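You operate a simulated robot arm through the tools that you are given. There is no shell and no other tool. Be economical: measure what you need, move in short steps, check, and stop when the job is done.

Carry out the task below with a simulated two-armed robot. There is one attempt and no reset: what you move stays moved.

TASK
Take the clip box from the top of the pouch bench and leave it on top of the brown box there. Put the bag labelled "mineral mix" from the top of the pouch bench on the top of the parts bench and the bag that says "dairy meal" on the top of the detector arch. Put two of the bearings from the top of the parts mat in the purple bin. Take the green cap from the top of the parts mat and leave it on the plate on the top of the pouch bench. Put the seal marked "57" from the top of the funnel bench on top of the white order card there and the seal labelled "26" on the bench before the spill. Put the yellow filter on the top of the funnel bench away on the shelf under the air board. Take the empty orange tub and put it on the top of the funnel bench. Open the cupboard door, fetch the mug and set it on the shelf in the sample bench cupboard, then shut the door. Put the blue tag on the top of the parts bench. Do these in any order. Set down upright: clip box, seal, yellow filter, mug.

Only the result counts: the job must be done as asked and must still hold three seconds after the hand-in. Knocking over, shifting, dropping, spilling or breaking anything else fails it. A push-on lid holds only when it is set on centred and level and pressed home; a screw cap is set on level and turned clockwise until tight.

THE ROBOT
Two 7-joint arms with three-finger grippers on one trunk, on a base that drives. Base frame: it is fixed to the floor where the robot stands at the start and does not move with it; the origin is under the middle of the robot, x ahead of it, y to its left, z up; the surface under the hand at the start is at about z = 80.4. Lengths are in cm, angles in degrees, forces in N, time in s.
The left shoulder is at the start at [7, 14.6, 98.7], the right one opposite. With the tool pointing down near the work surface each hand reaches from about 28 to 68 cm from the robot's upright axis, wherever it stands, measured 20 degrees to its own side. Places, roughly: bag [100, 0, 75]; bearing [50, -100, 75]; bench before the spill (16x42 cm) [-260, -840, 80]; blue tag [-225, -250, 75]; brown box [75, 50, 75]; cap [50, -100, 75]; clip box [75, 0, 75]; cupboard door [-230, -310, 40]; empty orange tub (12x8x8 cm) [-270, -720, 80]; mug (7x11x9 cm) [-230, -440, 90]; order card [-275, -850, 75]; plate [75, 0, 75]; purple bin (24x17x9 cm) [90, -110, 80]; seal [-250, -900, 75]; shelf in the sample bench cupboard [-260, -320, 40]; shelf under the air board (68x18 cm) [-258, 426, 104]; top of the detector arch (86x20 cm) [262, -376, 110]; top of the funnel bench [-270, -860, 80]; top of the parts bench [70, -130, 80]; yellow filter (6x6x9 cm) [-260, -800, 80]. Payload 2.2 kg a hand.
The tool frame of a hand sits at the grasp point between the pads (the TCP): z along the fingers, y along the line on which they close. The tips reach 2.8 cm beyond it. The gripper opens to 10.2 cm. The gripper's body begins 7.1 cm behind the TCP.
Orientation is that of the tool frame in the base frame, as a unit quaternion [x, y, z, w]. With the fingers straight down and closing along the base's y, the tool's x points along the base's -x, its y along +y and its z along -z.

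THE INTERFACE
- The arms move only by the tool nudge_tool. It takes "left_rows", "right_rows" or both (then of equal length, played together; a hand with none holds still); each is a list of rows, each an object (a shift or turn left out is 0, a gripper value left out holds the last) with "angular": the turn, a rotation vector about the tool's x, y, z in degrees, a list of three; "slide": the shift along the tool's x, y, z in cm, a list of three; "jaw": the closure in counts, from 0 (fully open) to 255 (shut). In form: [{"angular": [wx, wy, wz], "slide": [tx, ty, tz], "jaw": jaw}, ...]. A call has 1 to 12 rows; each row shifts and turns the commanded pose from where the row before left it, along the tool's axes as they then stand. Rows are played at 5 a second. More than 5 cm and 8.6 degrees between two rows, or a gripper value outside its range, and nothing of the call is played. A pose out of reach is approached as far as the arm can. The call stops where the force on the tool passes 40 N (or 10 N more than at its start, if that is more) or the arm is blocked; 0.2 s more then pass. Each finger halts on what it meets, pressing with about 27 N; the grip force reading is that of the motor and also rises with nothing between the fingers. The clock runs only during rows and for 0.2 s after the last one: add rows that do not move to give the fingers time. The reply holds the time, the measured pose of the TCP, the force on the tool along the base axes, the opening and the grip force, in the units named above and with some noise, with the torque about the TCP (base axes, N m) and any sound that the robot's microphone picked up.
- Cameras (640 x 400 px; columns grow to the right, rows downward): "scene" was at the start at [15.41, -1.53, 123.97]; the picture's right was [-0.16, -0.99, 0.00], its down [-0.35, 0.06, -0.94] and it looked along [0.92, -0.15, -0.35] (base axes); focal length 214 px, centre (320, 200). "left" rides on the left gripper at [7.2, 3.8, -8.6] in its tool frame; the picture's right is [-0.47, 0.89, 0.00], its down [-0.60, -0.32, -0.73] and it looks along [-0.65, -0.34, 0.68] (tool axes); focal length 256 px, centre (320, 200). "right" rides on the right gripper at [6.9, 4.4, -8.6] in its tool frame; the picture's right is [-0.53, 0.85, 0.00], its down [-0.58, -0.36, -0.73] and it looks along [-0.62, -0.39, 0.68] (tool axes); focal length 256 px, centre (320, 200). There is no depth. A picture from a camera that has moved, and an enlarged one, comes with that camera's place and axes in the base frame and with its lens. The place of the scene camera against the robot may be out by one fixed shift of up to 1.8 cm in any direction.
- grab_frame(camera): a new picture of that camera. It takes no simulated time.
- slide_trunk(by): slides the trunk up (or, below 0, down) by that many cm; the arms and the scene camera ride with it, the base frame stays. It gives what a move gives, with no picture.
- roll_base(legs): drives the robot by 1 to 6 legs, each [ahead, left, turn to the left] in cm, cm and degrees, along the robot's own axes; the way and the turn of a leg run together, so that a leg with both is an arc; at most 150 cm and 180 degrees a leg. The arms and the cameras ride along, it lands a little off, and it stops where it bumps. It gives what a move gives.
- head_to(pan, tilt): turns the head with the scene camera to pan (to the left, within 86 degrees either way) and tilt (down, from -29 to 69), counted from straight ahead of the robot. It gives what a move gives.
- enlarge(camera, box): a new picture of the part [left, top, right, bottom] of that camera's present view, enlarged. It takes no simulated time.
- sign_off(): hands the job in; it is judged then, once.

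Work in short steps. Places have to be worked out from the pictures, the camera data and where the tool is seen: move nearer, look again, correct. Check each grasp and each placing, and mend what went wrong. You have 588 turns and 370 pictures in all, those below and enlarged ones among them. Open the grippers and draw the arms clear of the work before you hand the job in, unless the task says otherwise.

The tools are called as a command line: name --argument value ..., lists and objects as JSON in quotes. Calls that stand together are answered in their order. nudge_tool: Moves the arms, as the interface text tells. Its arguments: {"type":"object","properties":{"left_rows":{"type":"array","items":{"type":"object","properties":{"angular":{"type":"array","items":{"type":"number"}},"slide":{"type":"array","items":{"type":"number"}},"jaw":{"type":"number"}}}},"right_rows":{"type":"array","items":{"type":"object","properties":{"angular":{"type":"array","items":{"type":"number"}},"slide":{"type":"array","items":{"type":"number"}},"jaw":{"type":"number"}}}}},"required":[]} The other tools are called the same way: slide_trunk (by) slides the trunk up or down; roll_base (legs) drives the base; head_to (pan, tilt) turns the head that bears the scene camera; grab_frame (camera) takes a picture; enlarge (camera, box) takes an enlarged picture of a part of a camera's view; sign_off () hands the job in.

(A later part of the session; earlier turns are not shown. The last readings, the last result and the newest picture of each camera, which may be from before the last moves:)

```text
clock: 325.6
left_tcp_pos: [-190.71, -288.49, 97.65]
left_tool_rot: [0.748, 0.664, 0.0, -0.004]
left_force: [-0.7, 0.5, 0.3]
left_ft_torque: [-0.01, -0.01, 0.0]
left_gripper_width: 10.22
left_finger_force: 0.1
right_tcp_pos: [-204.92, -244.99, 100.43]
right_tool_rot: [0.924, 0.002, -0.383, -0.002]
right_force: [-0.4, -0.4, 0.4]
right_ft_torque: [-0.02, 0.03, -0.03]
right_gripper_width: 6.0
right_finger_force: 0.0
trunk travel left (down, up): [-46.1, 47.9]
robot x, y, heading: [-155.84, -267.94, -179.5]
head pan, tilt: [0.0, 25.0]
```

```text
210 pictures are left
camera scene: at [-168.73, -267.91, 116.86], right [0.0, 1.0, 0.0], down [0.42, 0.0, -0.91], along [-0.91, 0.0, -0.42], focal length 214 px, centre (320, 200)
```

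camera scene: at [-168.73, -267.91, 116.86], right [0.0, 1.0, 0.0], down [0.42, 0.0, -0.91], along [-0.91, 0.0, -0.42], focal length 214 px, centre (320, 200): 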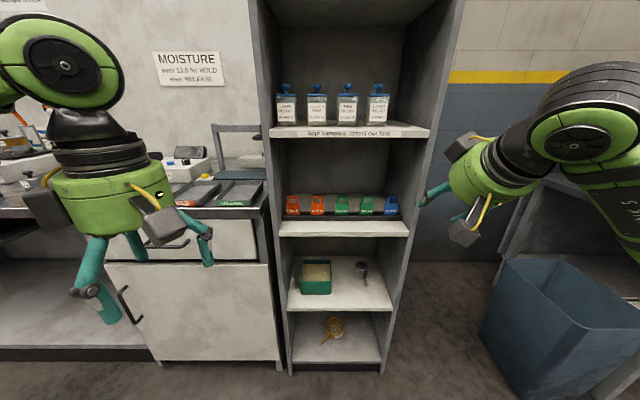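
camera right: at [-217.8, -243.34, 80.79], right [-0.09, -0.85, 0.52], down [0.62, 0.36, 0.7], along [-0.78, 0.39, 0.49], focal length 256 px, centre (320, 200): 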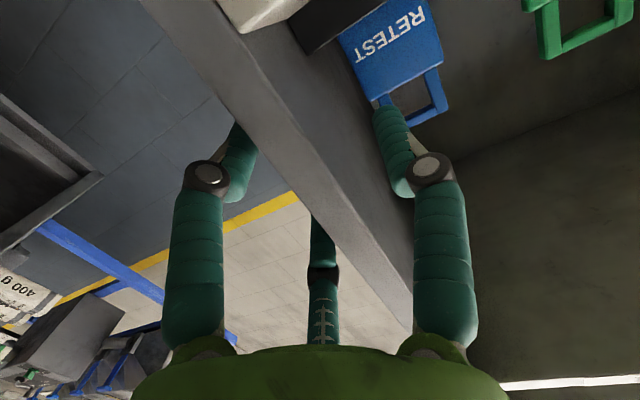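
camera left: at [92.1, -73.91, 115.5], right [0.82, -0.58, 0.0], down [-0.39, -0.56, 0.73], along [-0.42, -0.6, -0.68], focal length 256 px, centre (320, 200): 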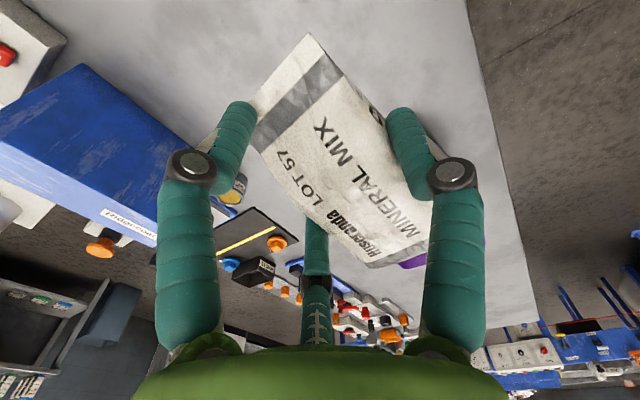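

Neutral again. I use a 60° tilt this time and approach along that axis.

nudge_tool --right_rows '[{"angular": [0, -7.5, 0]}, {"angular": [0, -7.5, 0]}, {"slide": [-0.44, -0.05, 4.3]}, {"slide": [-0.44, -0.05, 4.3]}, {"slide": [-0.44, -0.05, 4.3]}, {"slide": [-0.44, -0.05, 4.3]}, {"slide": [-0.44, -0.05, 4.3]}, {}]'

grab_frame --camera "right"

```text
clock: 327.4
left_tcp_pos: [-190.6, -288.45, 97.57]
left_tool_rot: [0.747, 0.664, -0.001, -0.004]
left_force: [0.5, -0.8, -0.4]
left_ft_torque: [0.01, -0.03, -0.03]
left_gripper_width: 10.2
left_finger_force: 0.1
right_tcp_pos: [-224.56, -244.7, 91.6]
right_tool_rot: [0.865, 0.002, -0.501, -0.001]
right_force: [0.2, 0.3, -0.2]
right_ft_torque: [-0.01, 0.03, 0.02]
right_gripper_width: 6.0
right_finger_force: 0.0
trunk travel left (down, up): [-46.1, 47.9]
robot x, y, heading: [-156.02, -268.02, -180.3]
head pan, tilt: [0.0, 25.0]
```

```text
209 pictures are left
camera right: at [-213.65, -249.05, 89.96], right [-0.26, -0.85, 0.46], down [0.35, 0.36, 0.87], along [-0.9, 0.39, 0.2], focal length 256 px, centre (320, 200)
```

right: 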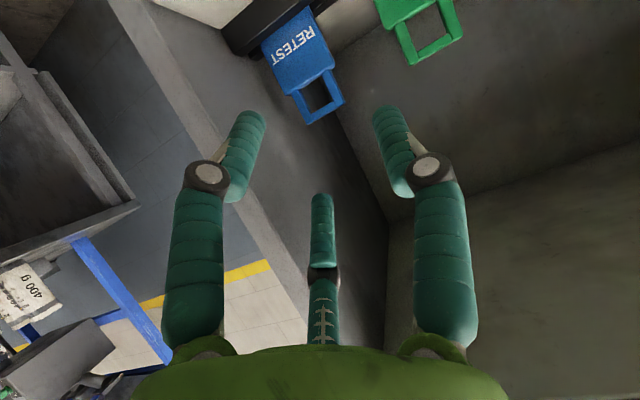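

Pose is exact now. I advance along the axis in decreasing steps.

nudge_tool --right_rows '[{"slide": [0, 0.15, 3]}, {"slide": [0, 0, 2.5]}, {"slide": [0, 0, 1.5]}, {}]'

grab_frame --camera "right"

```text
clock: 328.4
left_tcp_pos: [-190.51, -288.51, 97.6]
left_tool_rot: [0.748, 0.664, 0.0, -0.002]
left_force: [-0.2, 0.0, 0.9]
left_ft_torque: [-0.01, 0.03, 0.0]
left_gripper_width: 10.23
left_finger_force: 0.1
right_tcp_pos: [-230.71, -244.8, 88.28]
right_tool_rot: [0.865, 0.002, -0.501, -0.001]
right_force: [-0.4, -0.4, 0.2]
right_ft_torque: [0.02, -0.01, 0.02]
right_gripper_width: 5.99
right_finger_force: 0.1
trunk travel left (down, up): [-46.1, 47.9]
robot x, y, heading: [-155.29, -268.12, -179.9]
head pan, tilt: [0.0, 25.0]
```

```text
208 pictures are left
camera right: at [-219.73, -249.14, 86.45], right [-0.26, -0.85, 0.46], down [0.35, 0.36, 0.87], along [-0.9, 0.39, 0.2], focal length 256 px, centre (320, 200)
```

right: 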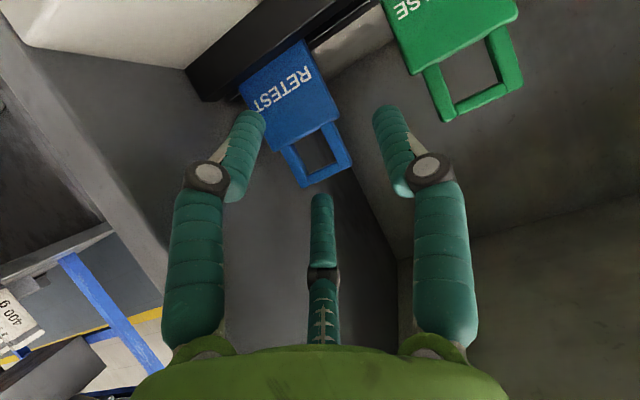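

No contact. I continue the last 3 cm slowly.

nudge_tool --right_rows '[{"slide": [0, 0, 1]}, {"slide": [0, 0, 0.8]}, {"slide": [0, 0, 0.7]}, {"slide": [0, 0, 0.5]}, {}]'

grab_frame --camera "right"

```text
clock: 329.6
left_tcp_pos: [-190.39, -288.48, 97.62]
left_tool_rot: [0.747, 0.665, -0.001, -0.004]
left_force: [0.5, 0.2, 0.2]
left_ft_torque: [0.01, -0.02, -0.01]
left_gripper_width: 10.2
left_finger_force: 0.1
right_tcp_pos: [-233.19, -244.78, 86.81]
right_tool_rot: [0.865, 0.002, -0.501, -0.001]
right_force: [7.3, 0.2, 2.1]
right_ft_torque: [0.1, -0.27, -0.19]
right_gripper_width: 6.33
right_finger_force: 2.0
trunk travel left (down, up): [-46.1, 47.9]
robot x, y, heading: [-155.7, -267.65, -179.8]
head pan, tilt: [0.0, 25.0]
```

```text
207 pictures are left
camera right: at [-222.18, -249.17, 85.09], right [-0.26, -0.85, 0.46], down [0.35, 0.36, 0.87], along [-0.9, 0.39, 0.2], focal length 256 px, centre (320, 200)
```

right: 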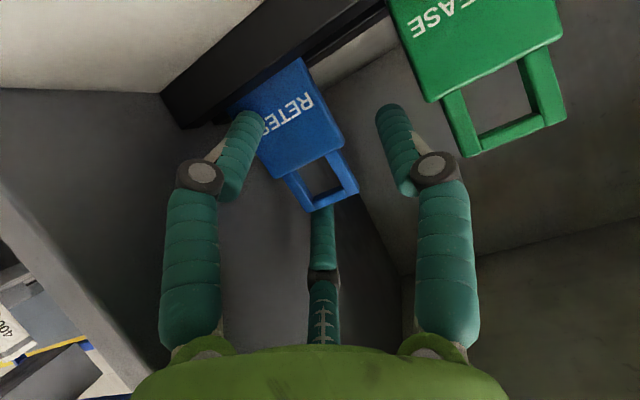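

Now it's clear (forces and widths agree) that the three visible fingers are physical, spaced 120°, and one was landing on the tag's body. So I roll the hand by -32.5° so one finger is up and two are at the loop's sides, above the tag's body. Back out, roll, retilt.

nudge_tool --right_rows '[{"slide": [0, 0, -2]}, {"slide": [0, 0, -4]}, {"slide": [0, 0, -4]}, {"angular": [0, -6, 0], "jaw": 155}, {"angular": [0, -6, 0]}, {"angular": [0, 0, -8.1]}, {"angular": [0, 0, -8.1]}, {"angular": [0, 0, -8.1]}, {"angular": [0, 0, -8.2]}, {}]'

grab_frame --camera "right"

```text
clock: 331.9
left_tcp_pos: [-190.59, -288.37, 97.5]
left_tool_rot: [0.747, 0.665, -0.001, -0.004]
left_force: [0.5, 0.0, 0.5]
left_ft_torque: [0.01, 0.01, 0.01]
left_gripper_width: 10.19
left_finger_force: 0.1
right_tcp_pos: [-224.53, -244.84, 91.6]
right_tool_rot: [0.775, 0.229, -0.565, -0.165]
right_force: [0.6, -0.2, -0.2]
right_ft_torque: [0.0, 0.01, 0.01]
right_gripper_width: 4.01
right_finger_force: 0.0
trunk travel left (down, up): [-46.1, 47.9]
robot x, y, heading: [-155.81, -268.19, -180.1]
head pan, tilt: [0.0, 25.0]
```

```text
206 pictures are left
camera right: at [-213.87, -244.87, 86.57], right [0.0, -1.0, -0.01], down [0.49, -0.01, 0.87], along [-0.87, -0.01, 0.49], focal length 256 px, centre (320, 200)
```

right: 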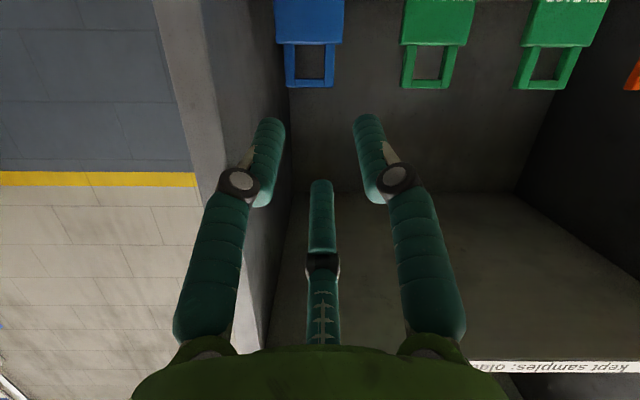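

Excellent symmetric view. Loop centre y≈-244.2, top z≈88.25. I correct laterally, open to 4.5 cm and advance 6 cm.

nudge_tool --right_rows '[{"slide": [0.49, -0.48, 3], "jaw": 142}, {"slide": [0, 0, 3]}, {}]'

grab_frame --camera "right"

```text
clock: 332.6
left_tcp_pos: [-190.77, -288.42, 97.56]
left_tool_rot: [0.747, 0.665, 0.0, -0.003]
left_force: [1.2, -0.8, -0.6]
left_ft_torque: [0.0, 0.04, 0.01]
left_gripper_width: 10.17
left_finger_force: 0.0
right_tcp_pos: [-230.11, -244.29, 89.45]
right_tool_rot: [0.776, 0.229, -0.564, -0.165]
right_force: [-2.4, -2.7, -1.1]
right_ft_torque: [-0.07, 0.04, -0.04]
right_gripper_width: 4.35
right_finger_force: 0.1
trunk travel left (down, up): [-46.1, 47.9]
robot x, y, heading: [-155.99, -267.95, -180.1]
head pan, tilt: [0.0, 25.0]
```

```text
205 pictures are left
camera right: at [-219.47, -244.25, 84.4], right [0.0, -1.0, -0.01], down [0.49, 0.0, 0.87], along [-0.87, -0.01, 0.49], focal length 256 px, centre (320, 200)
```

right: 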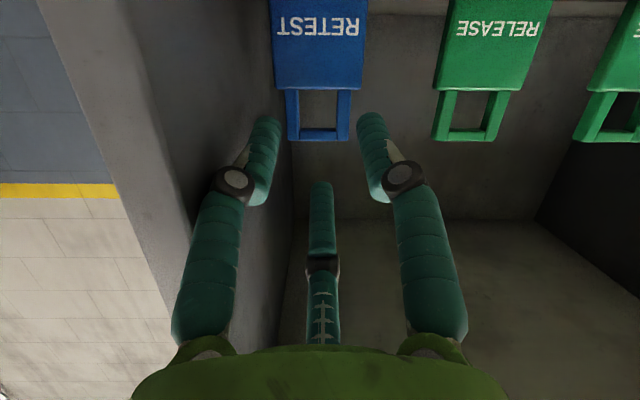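

Very well centred. I raise slightly and advance the last 3 cm slowly.

nudge_tool --right_rows '[{"slide": [-0.32, -0.15, 0], "jaw": 146}, {"slide": [0, 0, 1]}, {"slide": [0, 0, 1]}, {"slide": [0, 0, 0.9]}, {}]'

grab_frame --camera "right"

```text
clock: 333.9
left_tcp_pos: [-190.62, -288.4, 97.59]
left_tool_rot: [0.747, 0.665, -0.001, -0.003]
left_force: [-0.1, 0.4, 0.4]
left_ft_torque: [0.02, -0.01, -0.02]
left_gripper_width: 10.18
left_finger_force: 0.1
right_tcp_pos: [-233.12, -244.58, 89.12]
right_tool_rot: [0.775, 0.229, -0.565, -0.166]
right_force: [1.4, -4.0, 1.2]
right_ft_torque: [0.13, -0.02, -0.42]
right_gripper_width: 4.35
right_finger_force: 0.0
trunk travel left (down, up): [-46.1, 47.9]
robot x, y, heading: [-155.87, -267.9, -180.1]
head pan, tilt: [0.0, 25.0]
```

```text
204 pictures are left
camera right: at [-222.34, -244.44, 84.03], right [0.01, -1.0, -0.01], down [0.49, 0.0, 0.87], along [-0.87, -0.01, 0.49], focal length 256 px, centre (320, 200)
```

right: 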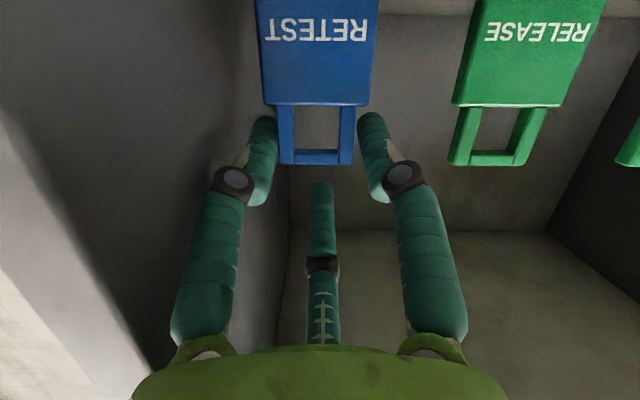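

Fingers are on both sides of the loop. I close.

nudge_tool --right_rows '[{"jaw": 255}, {}, {}]'

grab_frame --camera "right"

```text
clock: 334.6
left_tcp_pos: [-190.62, -288.6, 97.49]
left_tool_rot: [0.747, 0.665, -0.001, -0.004]
left_force: [0.0, 0.6, -0.7]
left_ft_torque: [0.02, 0.01, 0.02]
left_gripper_width: 10.18
left_finger_force: 0.1
right_tcp_pos: [-233.23, -244.45, 89.19]
right_tool_rot: [0.775, 0.228, -0.566, -0.166]
right_force: [-1.7, -6.4, 2.0]
right_ft_torque: [0.26, -0.22, -0.47]
right_gripper_width: 3.88
right_finger_force: 27.2
trunk travel left (down, up): [-46.1, 47.9]
robot x, y, heading: [-155.69, -268.19, -180.1]
head pan, tilt: [0.0, 25.0]
```

```text
203 pictures are left
camera right: at [-222.34, -244.44, 84.02], right [0.0, -1.0, -0.01], down [0.49, -0.01, 0.87], along [-0.87, -0.01, 0.49], focal length 256 px, centre (320, 200)
```

right: 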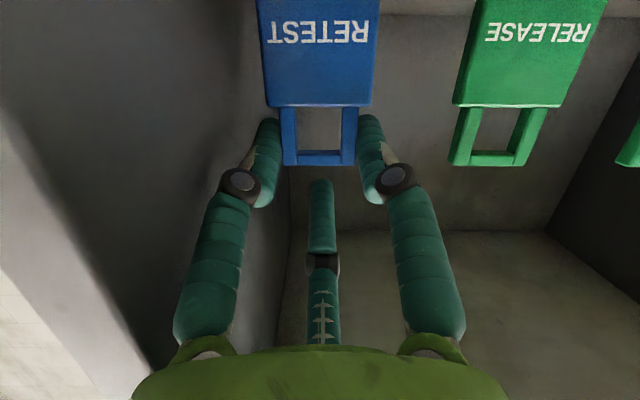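

Grip holds (3.88 cm, 27 N). I lift the tag out of its rail slowly.

nudge_tool --right_rows '[{"slide": [-0.8, -0.515, -0.306]}, {"slide": [-0.8, -0.515, -0.306]}, {"slide": [-1.6, -1.03, -0.61]}, {"slide": [-1.2, -0.77, -0.46]}, {}]'

enlarge --camera "scene" --box '[270, 150, 430, 250]'

grab_frame --camera "right"

```text
clock: 335.9
left_tcp_pos: [-190.63, -288.68, 97.6]
left_tool_rot: [0.747, 0.665, 0.001, -0.004]
left_force: [-0.7, 0.1, -0.2]
left_ft_torque: [0.04, 0.01, -0.01]
left_gripper_width: 10.2
left_finger_force: 0.1
right_tcp_pos: [-233.01, -244.46, 94.52]
right_tool_rot: [0.776, 0.227, -0.564, -0.167]
right_force: [0.0, -7.8, -4.6]
right_ft_torque: [0.06, 0.25, -0.58]
right_gripper_width: 3.89
right_finger_force: 26.8
trunk travel left (down, up): [-46.1, 47.9]
robot x, y, heading: [-155.73, -268.0, -179.9]
head pan, tilt: [0.0, 25.0]
```

```text
4.00 times, centred on (350, 200) of scene
camera zoom: at [-168.83, -268.08, 116.85], right [0.0, 1.0, 0.0], down [0.42, 0.0, -0.91], along [-0.91, 0.0, -0.42], focal length 858 px, centre (200, 200)
```

zoom: 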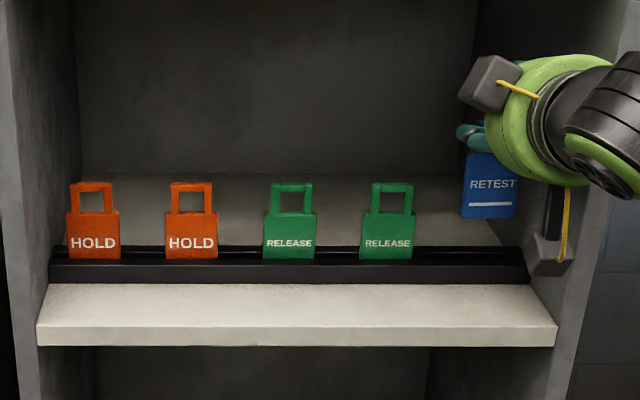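

```text
201 pictures are left
camera right: at [-222.36, -244.45, 89.42], right [0.0, -1.0, -0.01], down [0.49, -0.01, 0.87], along [-0.87, -0.01, 0.49], focal length 256 px, centre (320, 200)
```

right: 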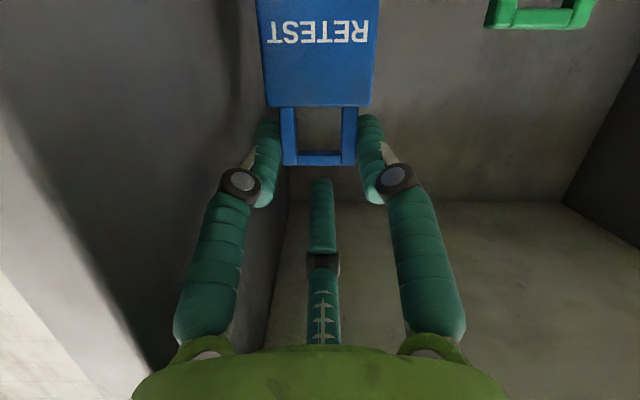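

The blue tag is out of the rail. I draw it out of the shelf.

nudge_tool --right_rows '[{"slide": [-0.32, 0.5, 0]}, {"slide": [1.03, 0.68, -3.8]}, {"slide": [1.03, 0.68, -3.8]}, {"slide": [1.03, 0.68, -3.8]}, {"slide": [1.03, 0.68, -3.8]}, {"slide": [1.03, 0.68, -3.8]}, {}]'

grab_frame --camera "right"

```text
clock: 337.4
left_tcp_pos: [-190.68, -288.51, 97.7]
left_tool_rot: [0.747, 0.665, 0.0, -0.003]
left_force: [-0.3, 0.1, 0.2]
left_ft_torque: [0.03, -0.02, -0.01]
left_gripper_width: 10.22
left_finger_force: 0.1
right_tcp_pos: [-213.22, -244.94, 94.48]
right_tool_rot: [0.776, 0.227, -0.565, -0.165]
right_force: [-0.7, -1.0, -0.5]
right_ft_torque: [0.03, -0.01, 0.0]
right_gripper_width: 3.9
right_finger_force: 27.5
trunk travel left (down, up): [-46.1, 47.9]
robot x, y, heading: [-155.45, -268.03, -179.7]
head pan, tilt: [0.0, 25.0]
```

```text
200 pictures are left
camera right: at [-202.44, -244.93, 89.39], right [0.0, -1.0, -0.01], down [0.49, -0.01, 0.87], along [-0.87, -0.01, 0.49], focal length 256 px, centre (320, 200)
```

right: 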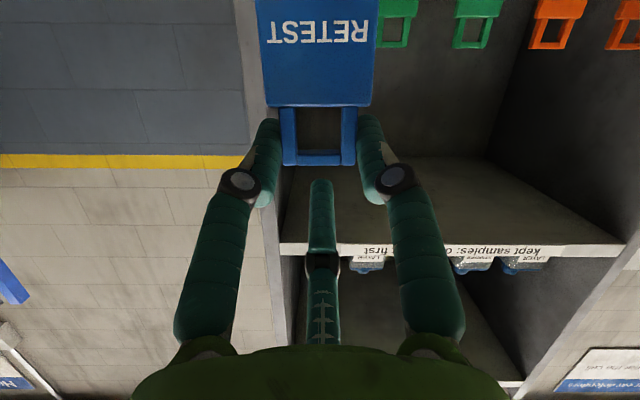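

Tag secured. I'll deliver it now to the free back strip of the parts bench: raise, back away and reverse along y≈-246 to the rear side.

slide_trunk --by 22

roll_base --legs '[[-60, -22, 0], [-110, 0, 0]]'

head_to --pan -60 --tilt 30

grab_frame --camera "scene"

```text
clock: 339.8
left_tcp_pos: [-190.67, -288.48, 119.58]
left_tool_rot: [0.747, 0.665, 0.0, -0.003]
left_force: [-0.3, 0.5, 0.1]
left_ft_torque: [0.0, -0.02, -0.02]
left_gripper_width: 10.2
left_finger_force: 0.0
right_tcp_pos: [-213.16, -245.04, 116.5]
right_tool_rot: [0.776, 0.229, -0.565, -0.165]
right_force: [0.3, -0.4, -0.3]
right_ft_torque: [0.0, 0.0, 0.02]
right_gripper_width: 3.91
right_finger_force: 27.2
trunk travel left (down, up): [-68.1, 25.9]
robot x, y, heading: [-155.71, -268.28, -180.1]
head pan, tilt: [0.0, 25.0]
```

```text
clock: 348.5
left_tcp_pos: [-22.38, -266.27, 119.55]
left_tool_rot: [0.75, 0.661, 0.0, -0.003]
left_force: [-0.2, -0.4, 0.1]
left_ft_torque: [-0.01, -0.01, 0.01]
left_gripper_width: 10.21
left_finger_force: 0.2
right_tcp_pos: [-44.56, -222.69, 116.55]
right_tool_rot: [0.777, 0.223, -0.564, -0.169]
right_force: [0.1, -0.1, -0.5]
right_ft_torque: [0.02, 0.0, 0.03]
right_gripper_width: 3.89
right_finger_force: 27.2
trunk travel left (down, up): [-68.1, 25.9]
robot x, y, heading: [12.86, -245.88, 179.6]
head pan, tilt: [0.0, 25.0]
```

```text
clock: 349.8
left_tcp_pos: [-22.31, -266.4, 119.56]
left_tool_rot: [0.75, 0.661, 0.0, -0.003]
left_force: [0.0, 0.4, 0.0]
left_ft_torque: [0.02, -0.05, 0.03]
left_gripper_width: 10.19
left_finger_force: 0.1
right_tcp_pos: [-44.6, -222.55, 116.51]
right_tool_rot: [0.777, 0.224, -0.564, -0.168]
right_force: [-0.8, 0.0, -0.3]
right_ft_torque: [0.03, 0.0, 0.01]
right_gripper_width: 3.9
right_finger_force: 27.5
trunk travel left (down, up): [-68.1, 25.9]
robot x, y, heading: [12.52, -246.02, 179.6]
head pan, tilt: [-60.0, 30.0]
```

```text
199 pictures are left
camera scene: at [4.45, -238.22, 138.07], right [0.87, 0.49, 0.0], down [0.25, -0.44, -0.87], along [-0.43, 0.75, -0.5], focal length 214 px, centre (320, 200)
```

scene: 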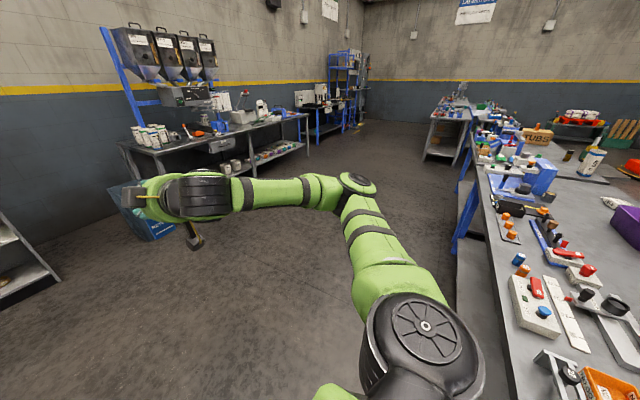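

Clear. I continue reversing and then slide along the back of the parts bench.

roll_base --legs '[[-132, 0, 0.4], [0, -74, 0]]'

head_to --pan 0 --tilt 45

grab_frame --camera "scene"

```text
clock: 360.1
left_tcp_pos: [110.42, -192.87, 119.54]
left_tool_rot: [0.748, 0.664, 0.0, -0.003]
left_force: [-0.6, 0.8, 0.2]
left_ft_torque: [-0.01, -0.02, -0.02]
left_gripper_width: 10.19
left_finger_force: 0.0
right_tcp_pos: [88.04, -149.37, 116.56]
right_tool_rot: [0.776, 0.226, -0.565, -0.167]
right_force: [-1.2, 0.9, -0.2]
right_ft_torque: [-0.04, 0.0, -0.01]
right_gripper_width: 3.9
right_finger_force: 26.4
trunk travel left (down, up): [-68.1, 25.9]
robot x, y, heading: [145.12, -172.59, 180.0]
head pan, tilt: [-60.0, 30.0]
```

```text
clock: 361.4
left_tcp_pos: [110.58, -192.91, 119.55]
left_tool_rot: [0.748, 0.664, -0.001, -0.004]
left_force: [0.1, -0.4, 0.0]
left_ft_torque: [-0.01, 0.05, 0.02]
left_gripper_width: 10.18
left_finger_force: 0.1
right_tcp_pos: [87.92, -149.35, 116.49]
right_tool_rot: [0.776, 0.228, -0.564, -0.166]
right_force: [-0.6, -0.3, -0.1]
right_ft_torque: [-0.03, -0.04, -0.04]
right_gripper_width: 3.89
right_finger_force: 26.8
trunk travel left (down, up): [-68.1, 25.9]
robot x, y, heading: [145.11, -171.97, 179.8]
head pan, tilt: [0.0, 45.0]
```

```text
198 pictures are left
camera scene: at [133.43, -172.38, 135.81], right [0.0, 1.0, 0.0], down [0.71, 0.0, -0.71], along [-0.71, 0.0, -0.71], focal length 214 px, centre (320, 200)
```

scene: 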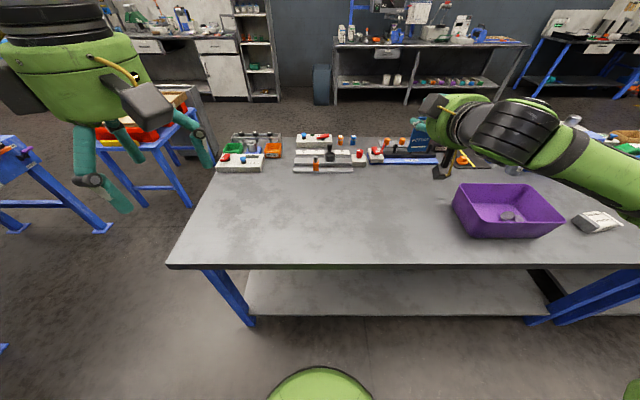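

Both bearings are visible in the bin, and the bench here is free. I turn the hand downward so the tag lies flat.

nudge_tool --right_rows '[{"angular": [-4.33, 6.72, 0]}, {"angular": [-4.33, 6.72, 0]}, {"angular": [-4.33, 6.72, 0]}, {"angular": [-4.33, 6.72, 0]}, {"angular": [-4.33, 6.72, 0]}, {"angular": [-4.33, 6.72, 0]}, {"angular": [-4.33, 6.72, 0]}, {"angular": [-4.33, 6.72, 0]}, {"angular": [-4.33, 6.72, 0]}, {"angular": [-4.33, 6.72, 0]}, {}]'

slide_trunk --by -20

grab_frame --camera "right"

grab_frame --camera "scene"

```text
clock: 363.8
left_tcp_pos: [110.35, -192.92, 119.56]
left_tool_rot: [0.747, 0.664, -0.001, -0.004]
left_force: [-0.2, -0.4, 0.5]
left_ft_torque: [0.01, -0.04, 0.0]
left_gripper_width: 10.21
left_finger_force: 0.0
right_tcp_pos: [87.86, -149.3, 116.48]
right_tool_rot: [0.938, 0.275, -0.2, -0.059]
right_force: [-0.4, 0.0, -0.7]
right_ft_torque: [0.03, 0.01, 0.0]
right_gripper_width: 3.87
right_finger_force: 27.0
right hand out of reach, approached as far as the arm can: row 7, 8, 9, 10
trunk travel left (down, up): [-68.1, 25.9]
robot x, y, heading: [145.2, -172.08, 180.1]
head pan, tilt: [0.0, 45.0]
```

```text
clock: 366.0
left_tcp_pos: [110.44, -192.88, 99.5]
left_tool_rot: [0.748, 0.664, -0.001, -0.003]
left_force: [-0.2, -0.2, 0.0]
left_ft_torque: [0.01, -0.01, -0.02]
left_gripper_width: 10.21
left_finger_force: 0.0
right_tcp_pos: [87.94, -149.36, 96.43]
right_tool_rot: [0.938, 0.276, -0.202, -0.059]
right_force: [-0.3, 0.2, 0.0]
right_ft_torque: [-0.01, 0.03, -0.01]
right_gripper_width: 3.9
right_finger_force: 26.7
trunk travel left (down, up): [-48.1, 45.9]
robot x, y, heading: [145.3, -172.11, 179.6]
head pan, tilt: [0.0, 45.0]
```

```text
197 pictures are left
camera right: at [98.98, -149.31, 101.07], right [0.01, -1.0, 0.0], down [-0.32, 0.0, 0.95], along [-0.95, -0.01, -0.32], focal length 256 px, centre (320, 200)
```

right: 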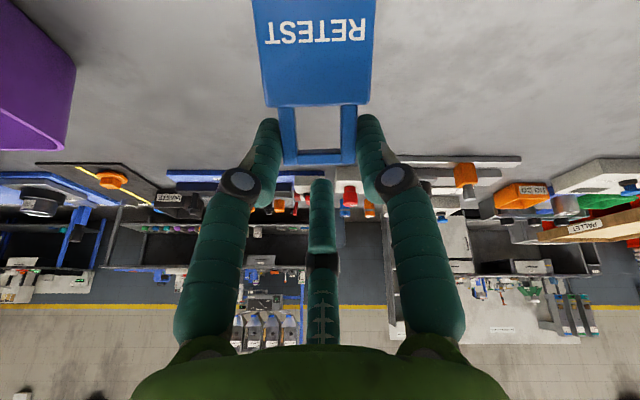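

```text
196 pictures are left
camera scene: at [133.45, -172.4, 115.81], right [0.0, 1.0, 0.0], down [0.71, 0.0, -0.71], along [-0.71, 0.0, -0.71], focal length 214 px, centre (320, 200)
```

scene: 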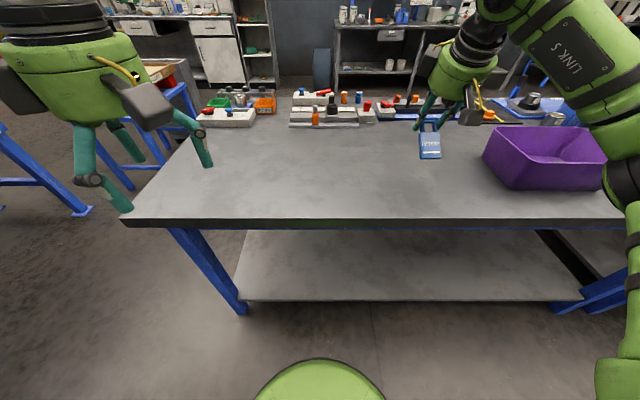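

I try to untilt further at this height so that the tag is closer to flat.

nudge_tool --right_rows '[{"slide": [2, 0, 0]}, {"angular": [-4.33, 6.72, 0]}, {"angular": [-4.33, 6.72, 0]}, {"angular": [-4.33, 6.72, 0]}, {"angular": [-4.33, 6.72, 0]}, {}]'

```text
clock: 367.4
left_tcp_pos: [110.43, -192.8, 99.57]
left_tool_rot: [0.748, 0.664, -0.001, -0.003]
left_force: [0.4, 0.2, 0.3]
left_ft_torque: [-0.01, -0.01, -0.02]
left_gripper_width: 10.19
left_finger_force: 0.0
right_tcp_pos: [89.51, -148.09, 95.79]
right_tool_rot: [0.944, 0.278, -0.169, -0.048]
right_force: [0.2, -0.1, -0.5]
right_ft_torque: [-0.04, 0.01, 0.02]
right_gripper_width: 3.89
right_finger_force: 27.3
right hand out of reach, approached as far as the arm can: row 2, 3, 4, 5
trunk travel left (down, up): [-48.1, 45.9]
robot x, y, heading: [145.02, -172.28, 180.1]
head pan, tilt: [0.0, 45.0]
```

Good enough. I lower with the trunk until the tag touches.

slide_trunk --by -8

slide_trunk --by -1.5

grab_frame --camera "scene"

```text
clock: 368.5
left_tcp_pos: [110.5, -192.86, 91.66]
left_tool_rot: [0.748, 0.664, 0.0, -0.003]
left_force: [-0.7, -0.1, -0.7]
left_ft_torque: [0.01, 0.01, 0.01]
left_gripper_width: 10.21
left_finger_force: 0.0
right_tcp_pos: [89.48, -148.1, 87.86]
right_tool_rot: [0.945, 0.277, -0.169, -0.049]
right_force: [-0.6, -0.4, 0.4]
right_ft_torque: [-0.05, 0.02, -0.05]
right_gripper_width: 3.88
right_finger_force: 26.4
trunk travel left (down, up): [-40.1, 53.9]
robot x, y, heading: [145.6, -172.28, 179.8]
head pan, tilt: [0.0, 45.0]
```

```text
clock: 369.2
left_tcp_pos: [110.48, -192.94, 90.24]
left_tool_rot: [0.747, 0.664, -0.001, -0.003]
left_force: [0.7, -0.8, 0.9]
left_ft_torque: [-0.02, 0.02, 0.02]
left_gripper_width: 10.21
left_finger_force: 0.0
right_tcp_pos: [89.68, -148.17, 86.54]
right_tool_rot: [0.944, 0.277, -0.171, -0.05]
right_force: [-3.1, 1.2, 13.3]
right_ft_torque: [-0.08, -0.74, 0.1]
right_gripper_width: 3.88
right_finger_force: 27.4
trunk travel left (down, up): [-38.6, 55.4]
robot x, y, heading: [145.39, -172.6, 180.1]
head pan, tilt: [0.0, 45.0]
```

```text
195 pictures are left
camera scene: at [133.53, -172.43, 106.34], right [0.0, 1.0, 0.0], down [0.71, 0.0, -0.71], along [-0.71, 0.0, -0.71], focal length 214 px, centre (320, 200)
```

scene: 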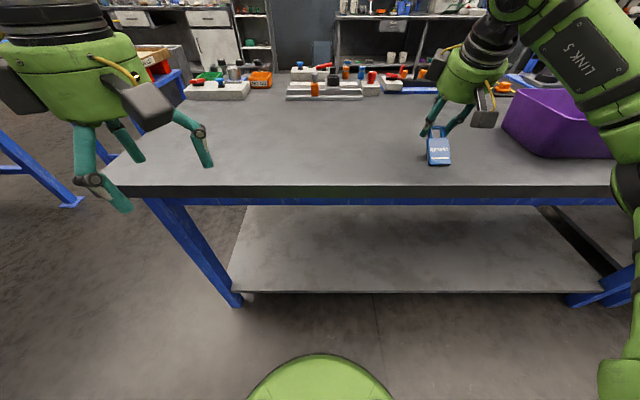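

Contact (13 N): the tag's lower edge is on the bench. I release and withdraw upward.

nudge_tool --right_rows '[{"jaw": 120}, {}, {"slide": [0, 0, -3]}, {"slide": [0, 0, -5]}, {"slide": [0, 0, -5]}, {}]'

enlarge --camera "scene" --box '[370, 80, 510, 200]'

```text
clock: 370.6
left_tcp_pos: [110.41, -192.84, 90.05]
left_tool_rot: [0.748, 0.664, 0.0, -0.003]
left_force: [0.1, 0.3, 0.3]
left_ft_torque: [-0.02, -0.01, -0.02]
left_gripper_width: 10.18
left_finger_force: 0.1
right_tcp_pos: [94.61, -148.47, 98.1]
right_tool_rot: [0.945, 0.276, -0.167, -0.048]
right_force: [0.3, -0.2, -0.6]
right_ft_torque: [0.0, -0.01, 0.01]
right_gripper_width: 5.42
right_finger_force: 0.0
right hand out of reach, approached as far as the arm can: row 5
trunk travel left (down, up): [-38.6, 55.4]
robot x, y, heading: [145.38, -172.23, 180.1]
head pan, tilt: [0.0, 45.0]
```

```text
3.33 times, centred on (440, 140) of scene
camera zoom: at [133.36, -172.36, 106.29], right [0.0, 1.0, 0.0], down [0.71, 0.0, -0.71], along [-0.71, 0.0, -0.71], focal length 715 px, centre (-80, 400)
```

zoom: 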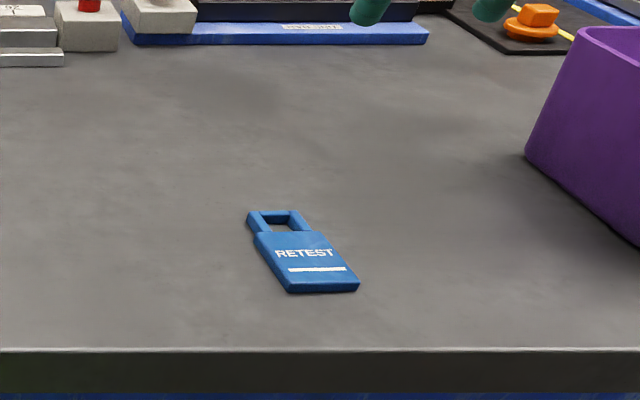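

Blue tag is on the parts bench. I neutralise the right hand, raise the trunk, and drive back toward the sample bench.

slide_trunk --by 30

roll_base --legs '[[0, 74, 0], [130, 0, 0], [120, 0, 0]]'

nudge_tool --right_rows '[{"angular": [0, 0, 8.1]}, {"angular": [0, 0, 8.1]}, {"angular": [0, 0, 8.1]}, {"angular": [0, 0, 8.1]}, {"slide": [4, 0, 0]}, {"slide": [4, 0, 0]}, {"angular": [0, 6, 0]}, {"angular": [0, 6, 0]}, {"angular": [0, 7, 0], "jaw": 0}]' --left_rows '[{"angular": [0, 0, 8.1]}, {"angular": [0, 0, 8.1]}, {"angular": [0, 0, 8.1]}, {"angular": [0, 0, 8.1]}, {"angular": [0, 0, 8.1]}, {"angular": [0, 0, 8.1]}, {"angular": [0, 0, 8.1]}, {"angular": [0, 0, 8.1]}, {"angular": [0, 0, 8.1]}]'

grab_frame --camera "scene"

```text
clock: 373.6
left_tcp_pos: [110.41, -192.88, 120.13]
left_tool_rot: [0.748, 0.664, -0.001, -0.003]
left_force: [-0.4, 0.3, 0.5]
left_ft_torque: [0.0, -0.04, 0.0]
left_gripper_width: 10.2
left_finger_force: 0.0
right_tcp_pos: [94.71, -148.58, 128.13]
right_tool_rot: [0.945, 0.275, -0.169, -0.049]
right_force: [0.2, 0.0, -0.1]
right_ft_torque: [0.03, 0.0, -0.04]
right_gripper_width: 5.41
right_finger_force: 0.1
trunk travel left (down, up): [-68.6, 25.4]
robot x, y, heading: [145.25, -172.57, 180.0]
head pan, tilt: [0.0, 45.0]
```

```text
clock: 389.4
left_tcp_pos: [-140.27, -257.07, 120.07]
left_tool_rot: [0.763, 0.646, -0.001, -0.004]
left_force: [0.0, -0.2, -0.7]
left_ft_torque: [0.01, 0.03, -0.01]
left_gripper_width: 10.23
left_finger_force: 0.1
right_tcp_pos: [-154.01, -212.04, 128.11]
right_tool_rot: [0.951, 0.253, -0.169, -0.053]
right_force: [1.0, -0.5, -0.4]
right_ft_torque: [0.02, -0.01, -0.02]
right_gripper_width: 5.38
right_finger_force: 0.1
trunk travel left (down, up): [-68.6, 25.4]
robot x, y, heading: [-104.92, -238.03, 177.5]
head pan, tilt: [0.0, 45.0]
```

```text
clock: 391.4
left_tcp_pos: [-140.23, -257.2, 120.09]
left_tool_rot: [0.998, 0.064, -0.003, -0.003]
left_force: [-0.6, -0.4, -0.6]
left_ft_torque: [-0.03, 0.0, 0.02]
left_gripper_width: 10.2
left_finger_force: 0.0
right_tcp_pos: [-146.47, -212.34, 125.36]
right_tool_rot: [1.0, -0.022, -0.01, -0.001]
right_force: [-0.8, -0.1, 0.6]
right_ft_torque: [-0.01, -0.01, -0.01]
right_gripper_width: 10.21
right_finger_force: 0.1
trunk travel left (down, up): [-68.6, 25.4]
robot x, y, heading: [-104.52, -238.34, 177.2]
head pan, tilt: [0.0, 45.0]
```

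```text
193 pictures are left
camera scene: at [-116.41, -237.74, 136.31], right [0.05, 1.0, 0.0], down [0.71, -0.03, -0.71], along [-0.71, 0.03, -0.71], focal length 214 px, centre (320, 200)
```

scene: 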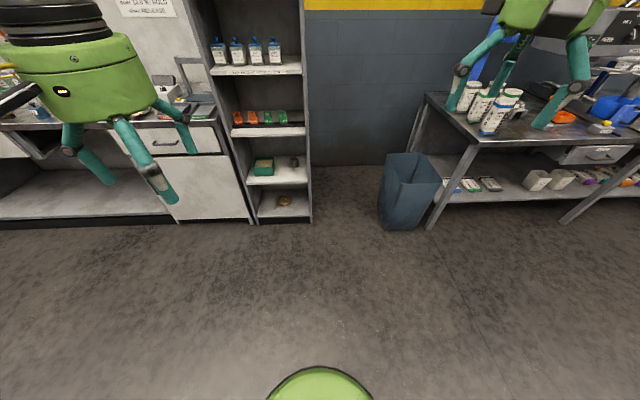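

I correct heading and slide left to view the whole sample bench.

roll_base --legs '[[0, 110, 2.7]]'

head_to --pan 0 --tilt 25

grab_frame --camera "scene"

```text
clock: 393.9
left_tcp_pos: [-141.21, -290.89, 120.11]
left_tool_rot: [0.996, 0.086, -0.004, -0.005]
left_force: [0.5, -1.1, -0.5]
left_ft_torque: [0.14, 0.0, 0.0]
left_gripper_width: 10.2
left_finger_force: 0.0
right_tcp_pos: [-149.02, -246.4, 125.41]
right_tool_rot: [1.0, -0.003, -0.01, -0.004]
right_force: [0.6, -0.8, -0.3]
right_ft_torque: [0.09, -0.01, 0.05]
right_gripper_width: 10.21
right_finger_force: 0.0
trunk travel left (down, up): [-68.6, 25.4]
robot x, y, heading: [-106.11, -270.4, 179.3]
head pan, tilt: [0.0, 45.0]
stopped in leg 1: the robot was blocked; the commanded pose is now the measured one
```

```text
clock: 394.8
left_tcp_pos: [-141.2, -290.17, 120.2]
left_tool_rot: [0.996, 0.085, -0.004, -0.002]
left_force: [0.2, -0.4, 0.0]
left_ft_torque: [-0.01, -0.03, 0.03]
left_gripper_width: 10.2
left_finger_force: 0.0
right_tcp_pos: [-149.05, -245.66, 125.34]
right_tool_rot: [1.0, -0.004, -0.01, -0.001]
right_force: [0.4, 0.2, 1.0]
right_ft_torque: [-0.03, 0.0, 0.03]
right_gripper_width: 10.19
right_finger_force: 0.0
trunk travel left (down, up): [-68.6, 25.4]
robot x, y, heading: [-106.03, -270.16, 179.4]
head pan, tilt: [0.0, 25.0]
```

```text
192 pictures are left
camera scene: at [-119.11, -269.87, 139.35], right [0.01, 1.0, 0.0], down [0.42, -0.01, -0.91], along [-0.91, 0.01, -0.42], focal length 214 px, centre (320, 200)
```

scene: 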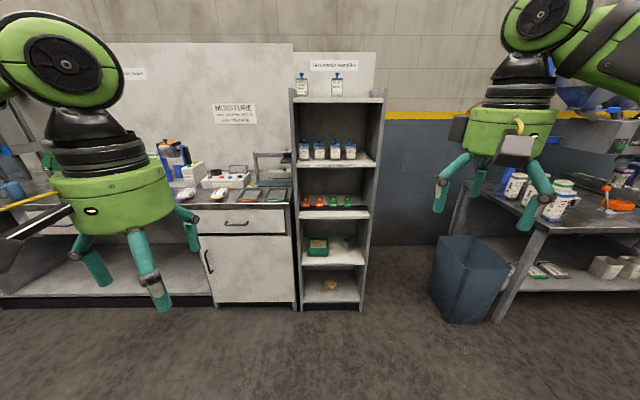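

The base was blocked on the left. I look left to see what is there.

head_to --pan 75 --tilt 35

grab_frame --camera "scene"

```text
clock: 396.2
left_tcp_pos: [-141.11, -290.3, 120.06]
left_tool_rot: [0.996, 0.085, -0.004, -0.003]
left_force: [-0.8, 0.2, 0.6]
left_ft_torque: [0.02, 0.0, -0.01]
left_gripper_width: 10.21
left_finger_force: 0.0
right_tcp_pos: [-149.03, -245.82, 125.34]
right_tool_rot: [1.0, -0.004, -0.011, -0.001]
right_force: [0.3, 0.0, 1.0]
right_ft_torque: [0.01, 0.02, -0.01]
right_gripper_width: 10.17
right_finger_force: 0.1
trunk travel left (down, up): [-68.6, 25.4]
robot x, y, heading: [-105.89, -270.21, 179.3]
head pan, tilt: [75.0, 35.0]
```

```text
191 pictures are left
camera scene: at [-112.27, -278.53, 137.79], right [-0.96, 0.27, 0.0], down [0.15, 0.55, -0.82], along [-0.22, -0.79, -0.57], focal length 214 px, centre (320, 200)
```

scene: 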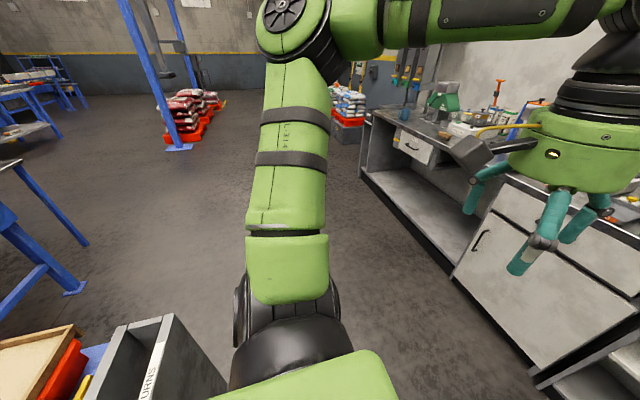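

The base touched the grey RETURNS bin behind-left. I move forward 28 cm first, then slide left.

roll_base --legs '[[28, -3, 0], [0, 100, 0.7]]'

head_to --pan 0 --tilt 30

grab_frame --camera "scene"

```text
clock: 402.9
left_tcp_pos: [-168.94, -385.24, 120.21]
left_tool_rot: [0.996, 0.089, -0.004, -0.002]
left_force: [-0.1, -1.1, 0.3]
left_ft_torque: [-0.01, -0.01, 0.01]
left_gripper_width: 10.21
left_finger_force: 0.0
right_tcp_pos: [-177.3, -340.83, 125.31]
right_tool_rot: [1.0, 0.001, -0.011, 0.0]
right_force: [-0.1, -0.2, 0.4]
right_ft_torque: [-0.01, 0.0, 0.01]
right_gripper_width: 10.2
right_finger_force: 0.1
trunk travel left (down, up): [-68.6, 25.4]
robot x, y, heading: [-133.64, -364.77, 180.1]
head pan, tilt: [75.0, 35.0]
```

```text
clock: 404.3
left_tcp_pos: [-168.98, -385.43, 120.22]
left_tool_rot: [0.996, 0.089, -0.004, -0.003]
left_force: [0.6, 0.7, -0.4]
left_ft_torque: [0.03, -0.02, 0.0]
left_gripper_width: 10.19
left_finger_force: 0.1
right_tcp_pos: [-177.02, -340.91, 125.28]
right_tool_rot: [1.0, 0.002, -0.011, -0.001]
right_force: [0.1, 0.6, -0.3]
right_ft_torque: [0.01, -0.01, 0.03]
right_gripper_width: 10.21
right_finger_force: 0.1
trunk travel left (down, up): [-68.6, 25.4]
robot x, y, heading: [-134.18, -365.0, 179.8]
head pan, tilt: [0.0, 30.0]
```

```text
190 pictures are left
camera scene: at [-146.85, -364.82, 138.57], right [0.0, 1.0, 0.0], down [0.5, 0.0, -0.87], along [-0.87, 0.0, -0.5], focal length 214 px, centre (320, 200)
```

scene: 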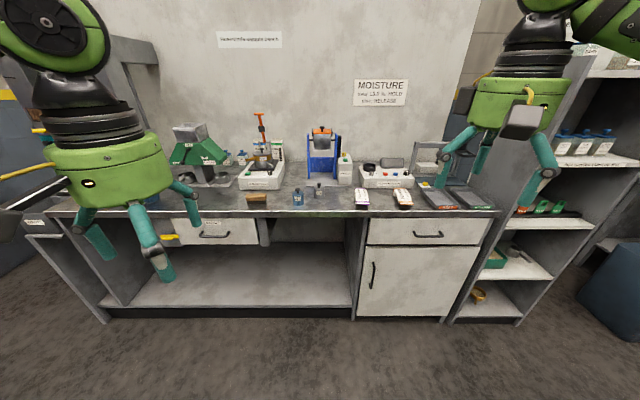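

The cupboard door (handle at left, y≈-338, z 41–59; hinge right) is visible. I zoom on the door and on the left side to find the mug.

enlarge --camera "scene" --box '[340, 220, 470, 330]'

enlarge --camera "scene" --box '[40, 110, 280, 260]'

```text
3.64 times, centred on (405, 275) of scene
camera zoom: at [-146.85, -364.82, 138.57], right [0.0, 1.0, 0.0], down [0.5, 0.0, -0.87], along [-0.87, 0.0, -0.5], focal length 780 px, centre (11, -73)
```

zoom: 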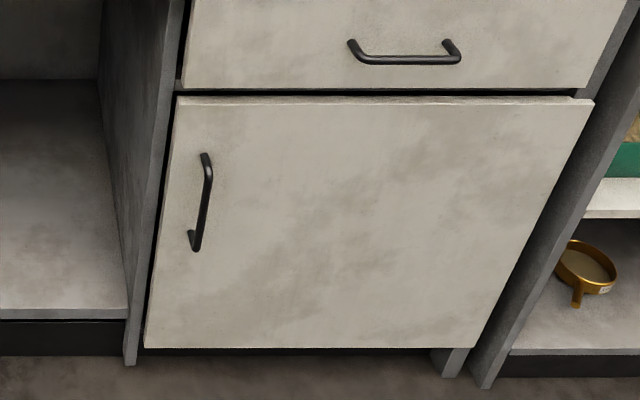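

```text
2.67 times, centred on (160, 185) of scene
camera zoom: at [-146.85, -364.82, 138.57], right [0.0, 1.0, 0.0], down [0.5, 0.0, -0.87], along [-0.87, 0.0, -0.5], focal length 572 px, centre (747, 240)
```

zoom: 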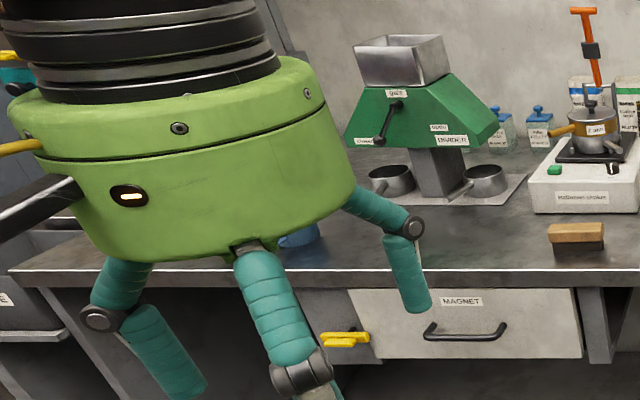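

Handle bar ≈ (-220,-338.3, z 44–55). I pitch the right hand forward to 75°, open it, and lower the trunk.

nudge_tool --right_rows '[{"angular": [0, -8.4, 0], "jaw": 130}, {"angular": [0, -8.4, 0]}, {"angular": [0, -8.4, 0]}, {"angular": [0, -8.4, 0]}, {"angular": [0, -8.4, 0]}, {"angular": [0, -8.4, 0]}, {"angular": [0, -8.4, 0]}, {"angular": [0, -8.4, 0]}, {"angular": [0, -8.4, 0]}, {}]'

slide_trunk --by -38

slide_trunk --by -24

grab_frame --camera "right"

grab_frame --camera "scene"

```text
clock: 406.5
left_tcp_pos: [-169.05, -385.36, 120.06]
left_tool_rot: [0.996, 0.089, -0.004, -0.002]
left_force: [-0.1, -0.3, -0.4]
left_ft_torque: [-0.02, -0.02, 0.03]
left_gripper_width: 10.2
left_finger_force: 0.1
right_tcp_pos: [-178.18, -340.7, 126.47]
right_tool_rot: [0.784, 0.001, -0.621, 0.0]
right_force: [0.1, 0.5, 0.9]
right_ft_torque: [0.01, 0.01, -0.01]
right_gripper_width: 4.98
right_finger_force: 0.2
right hand out of reach, approached as far as the arm can: row 9
trunk travel left (down, up): [-68.6, 25.4]
robot x, y, heading: [-134.01, -364.91, 180.1]
head pan, tilt: [0.0, 30.0]
```

```text
clock: 410.2
left_tcp_pos: [-168.96, -385.36, 82.02]
left_tool_rot: [0.996, 0.089, -0.003, -0.002]
left_force: [-0.1, -0.1, 0.4]
left_ft_torque: [-0.01, 0.01, 0.01]
left_gripper_width: 10.19
left_finger_force: 0.1
right_tcp_pos: [-178.34, -340.8, 88.54]
right_tool_rot: [0.784, 0.001, -0.62, 0.0]
right_force: [-0.5, 0.8, 0.1]
right_ft_torque: [0.0, -0.02, -0.02]
right_gripper_width: 4.99
right_finger_force: 0.0
trunk travel left (down, up): [-30.6, 63.4]
robot x, y, heading: [-134.2, -364.58, 180.0]
head pan, tilt: [0.0, 30.0]
```

```text
clock: 412.7
left_tcp_pos: [-168.91, -385.38, 58.16]
left_tool_rot: [0.996, 0.089, -0.004, -0.003]
left_force: [0.1, -0.3, -0.1]
left_ft_torque: [-0.01, -0.02, -0.01]
left_gripper_width: 10.17
left_finger_force: 0.1
right_tcp_pos: [-178.22, -340.81, 64.51]
right_tool_rot: [0.784, 0.001, -0.621, 0.0]
right_force: [0.5, 0.6, -0.4]
right_ft_torque: [-0.01, -0.02, -0.01]
right_gripper_width: 5.03
right_finger_force: 0.1
trunk travel left (down, up): [-6.6, 87.4]
robot x, y, heading: [-133.95, -364.7, 179.9]
head pan, tilt: [0.0, 30.0]
```

```text
187 pictures are left
camera right: at [-168.26, -345.12, 59.76], right [-0.12, -0.85, 0.52], down [0.58, 0.36, 0.73], along [-0.81, 0.39, 0.45], focal length 256 px, centre (320, 200)
```

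right: 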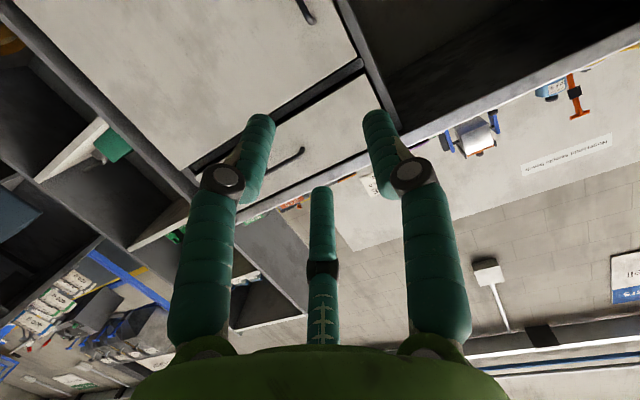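

```text
186 pictures are left
camera scene: at [-146.85, -364.81, 76.57], right [0.0, 1.0, 0.0], down [0.5, 0.0, -0.87], along [-0.87, 0.0, -0.5], focal length 214 px, centre (320, 200)
```

scene: 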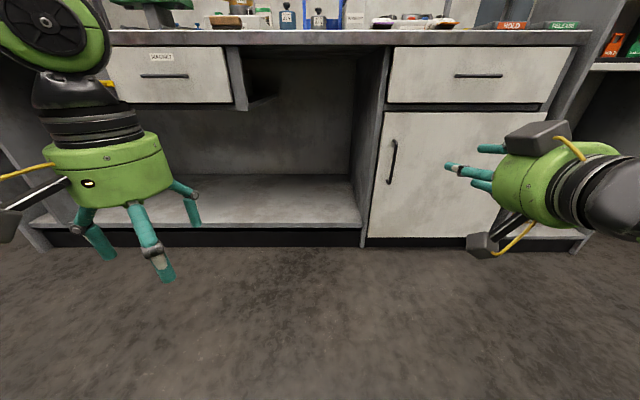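

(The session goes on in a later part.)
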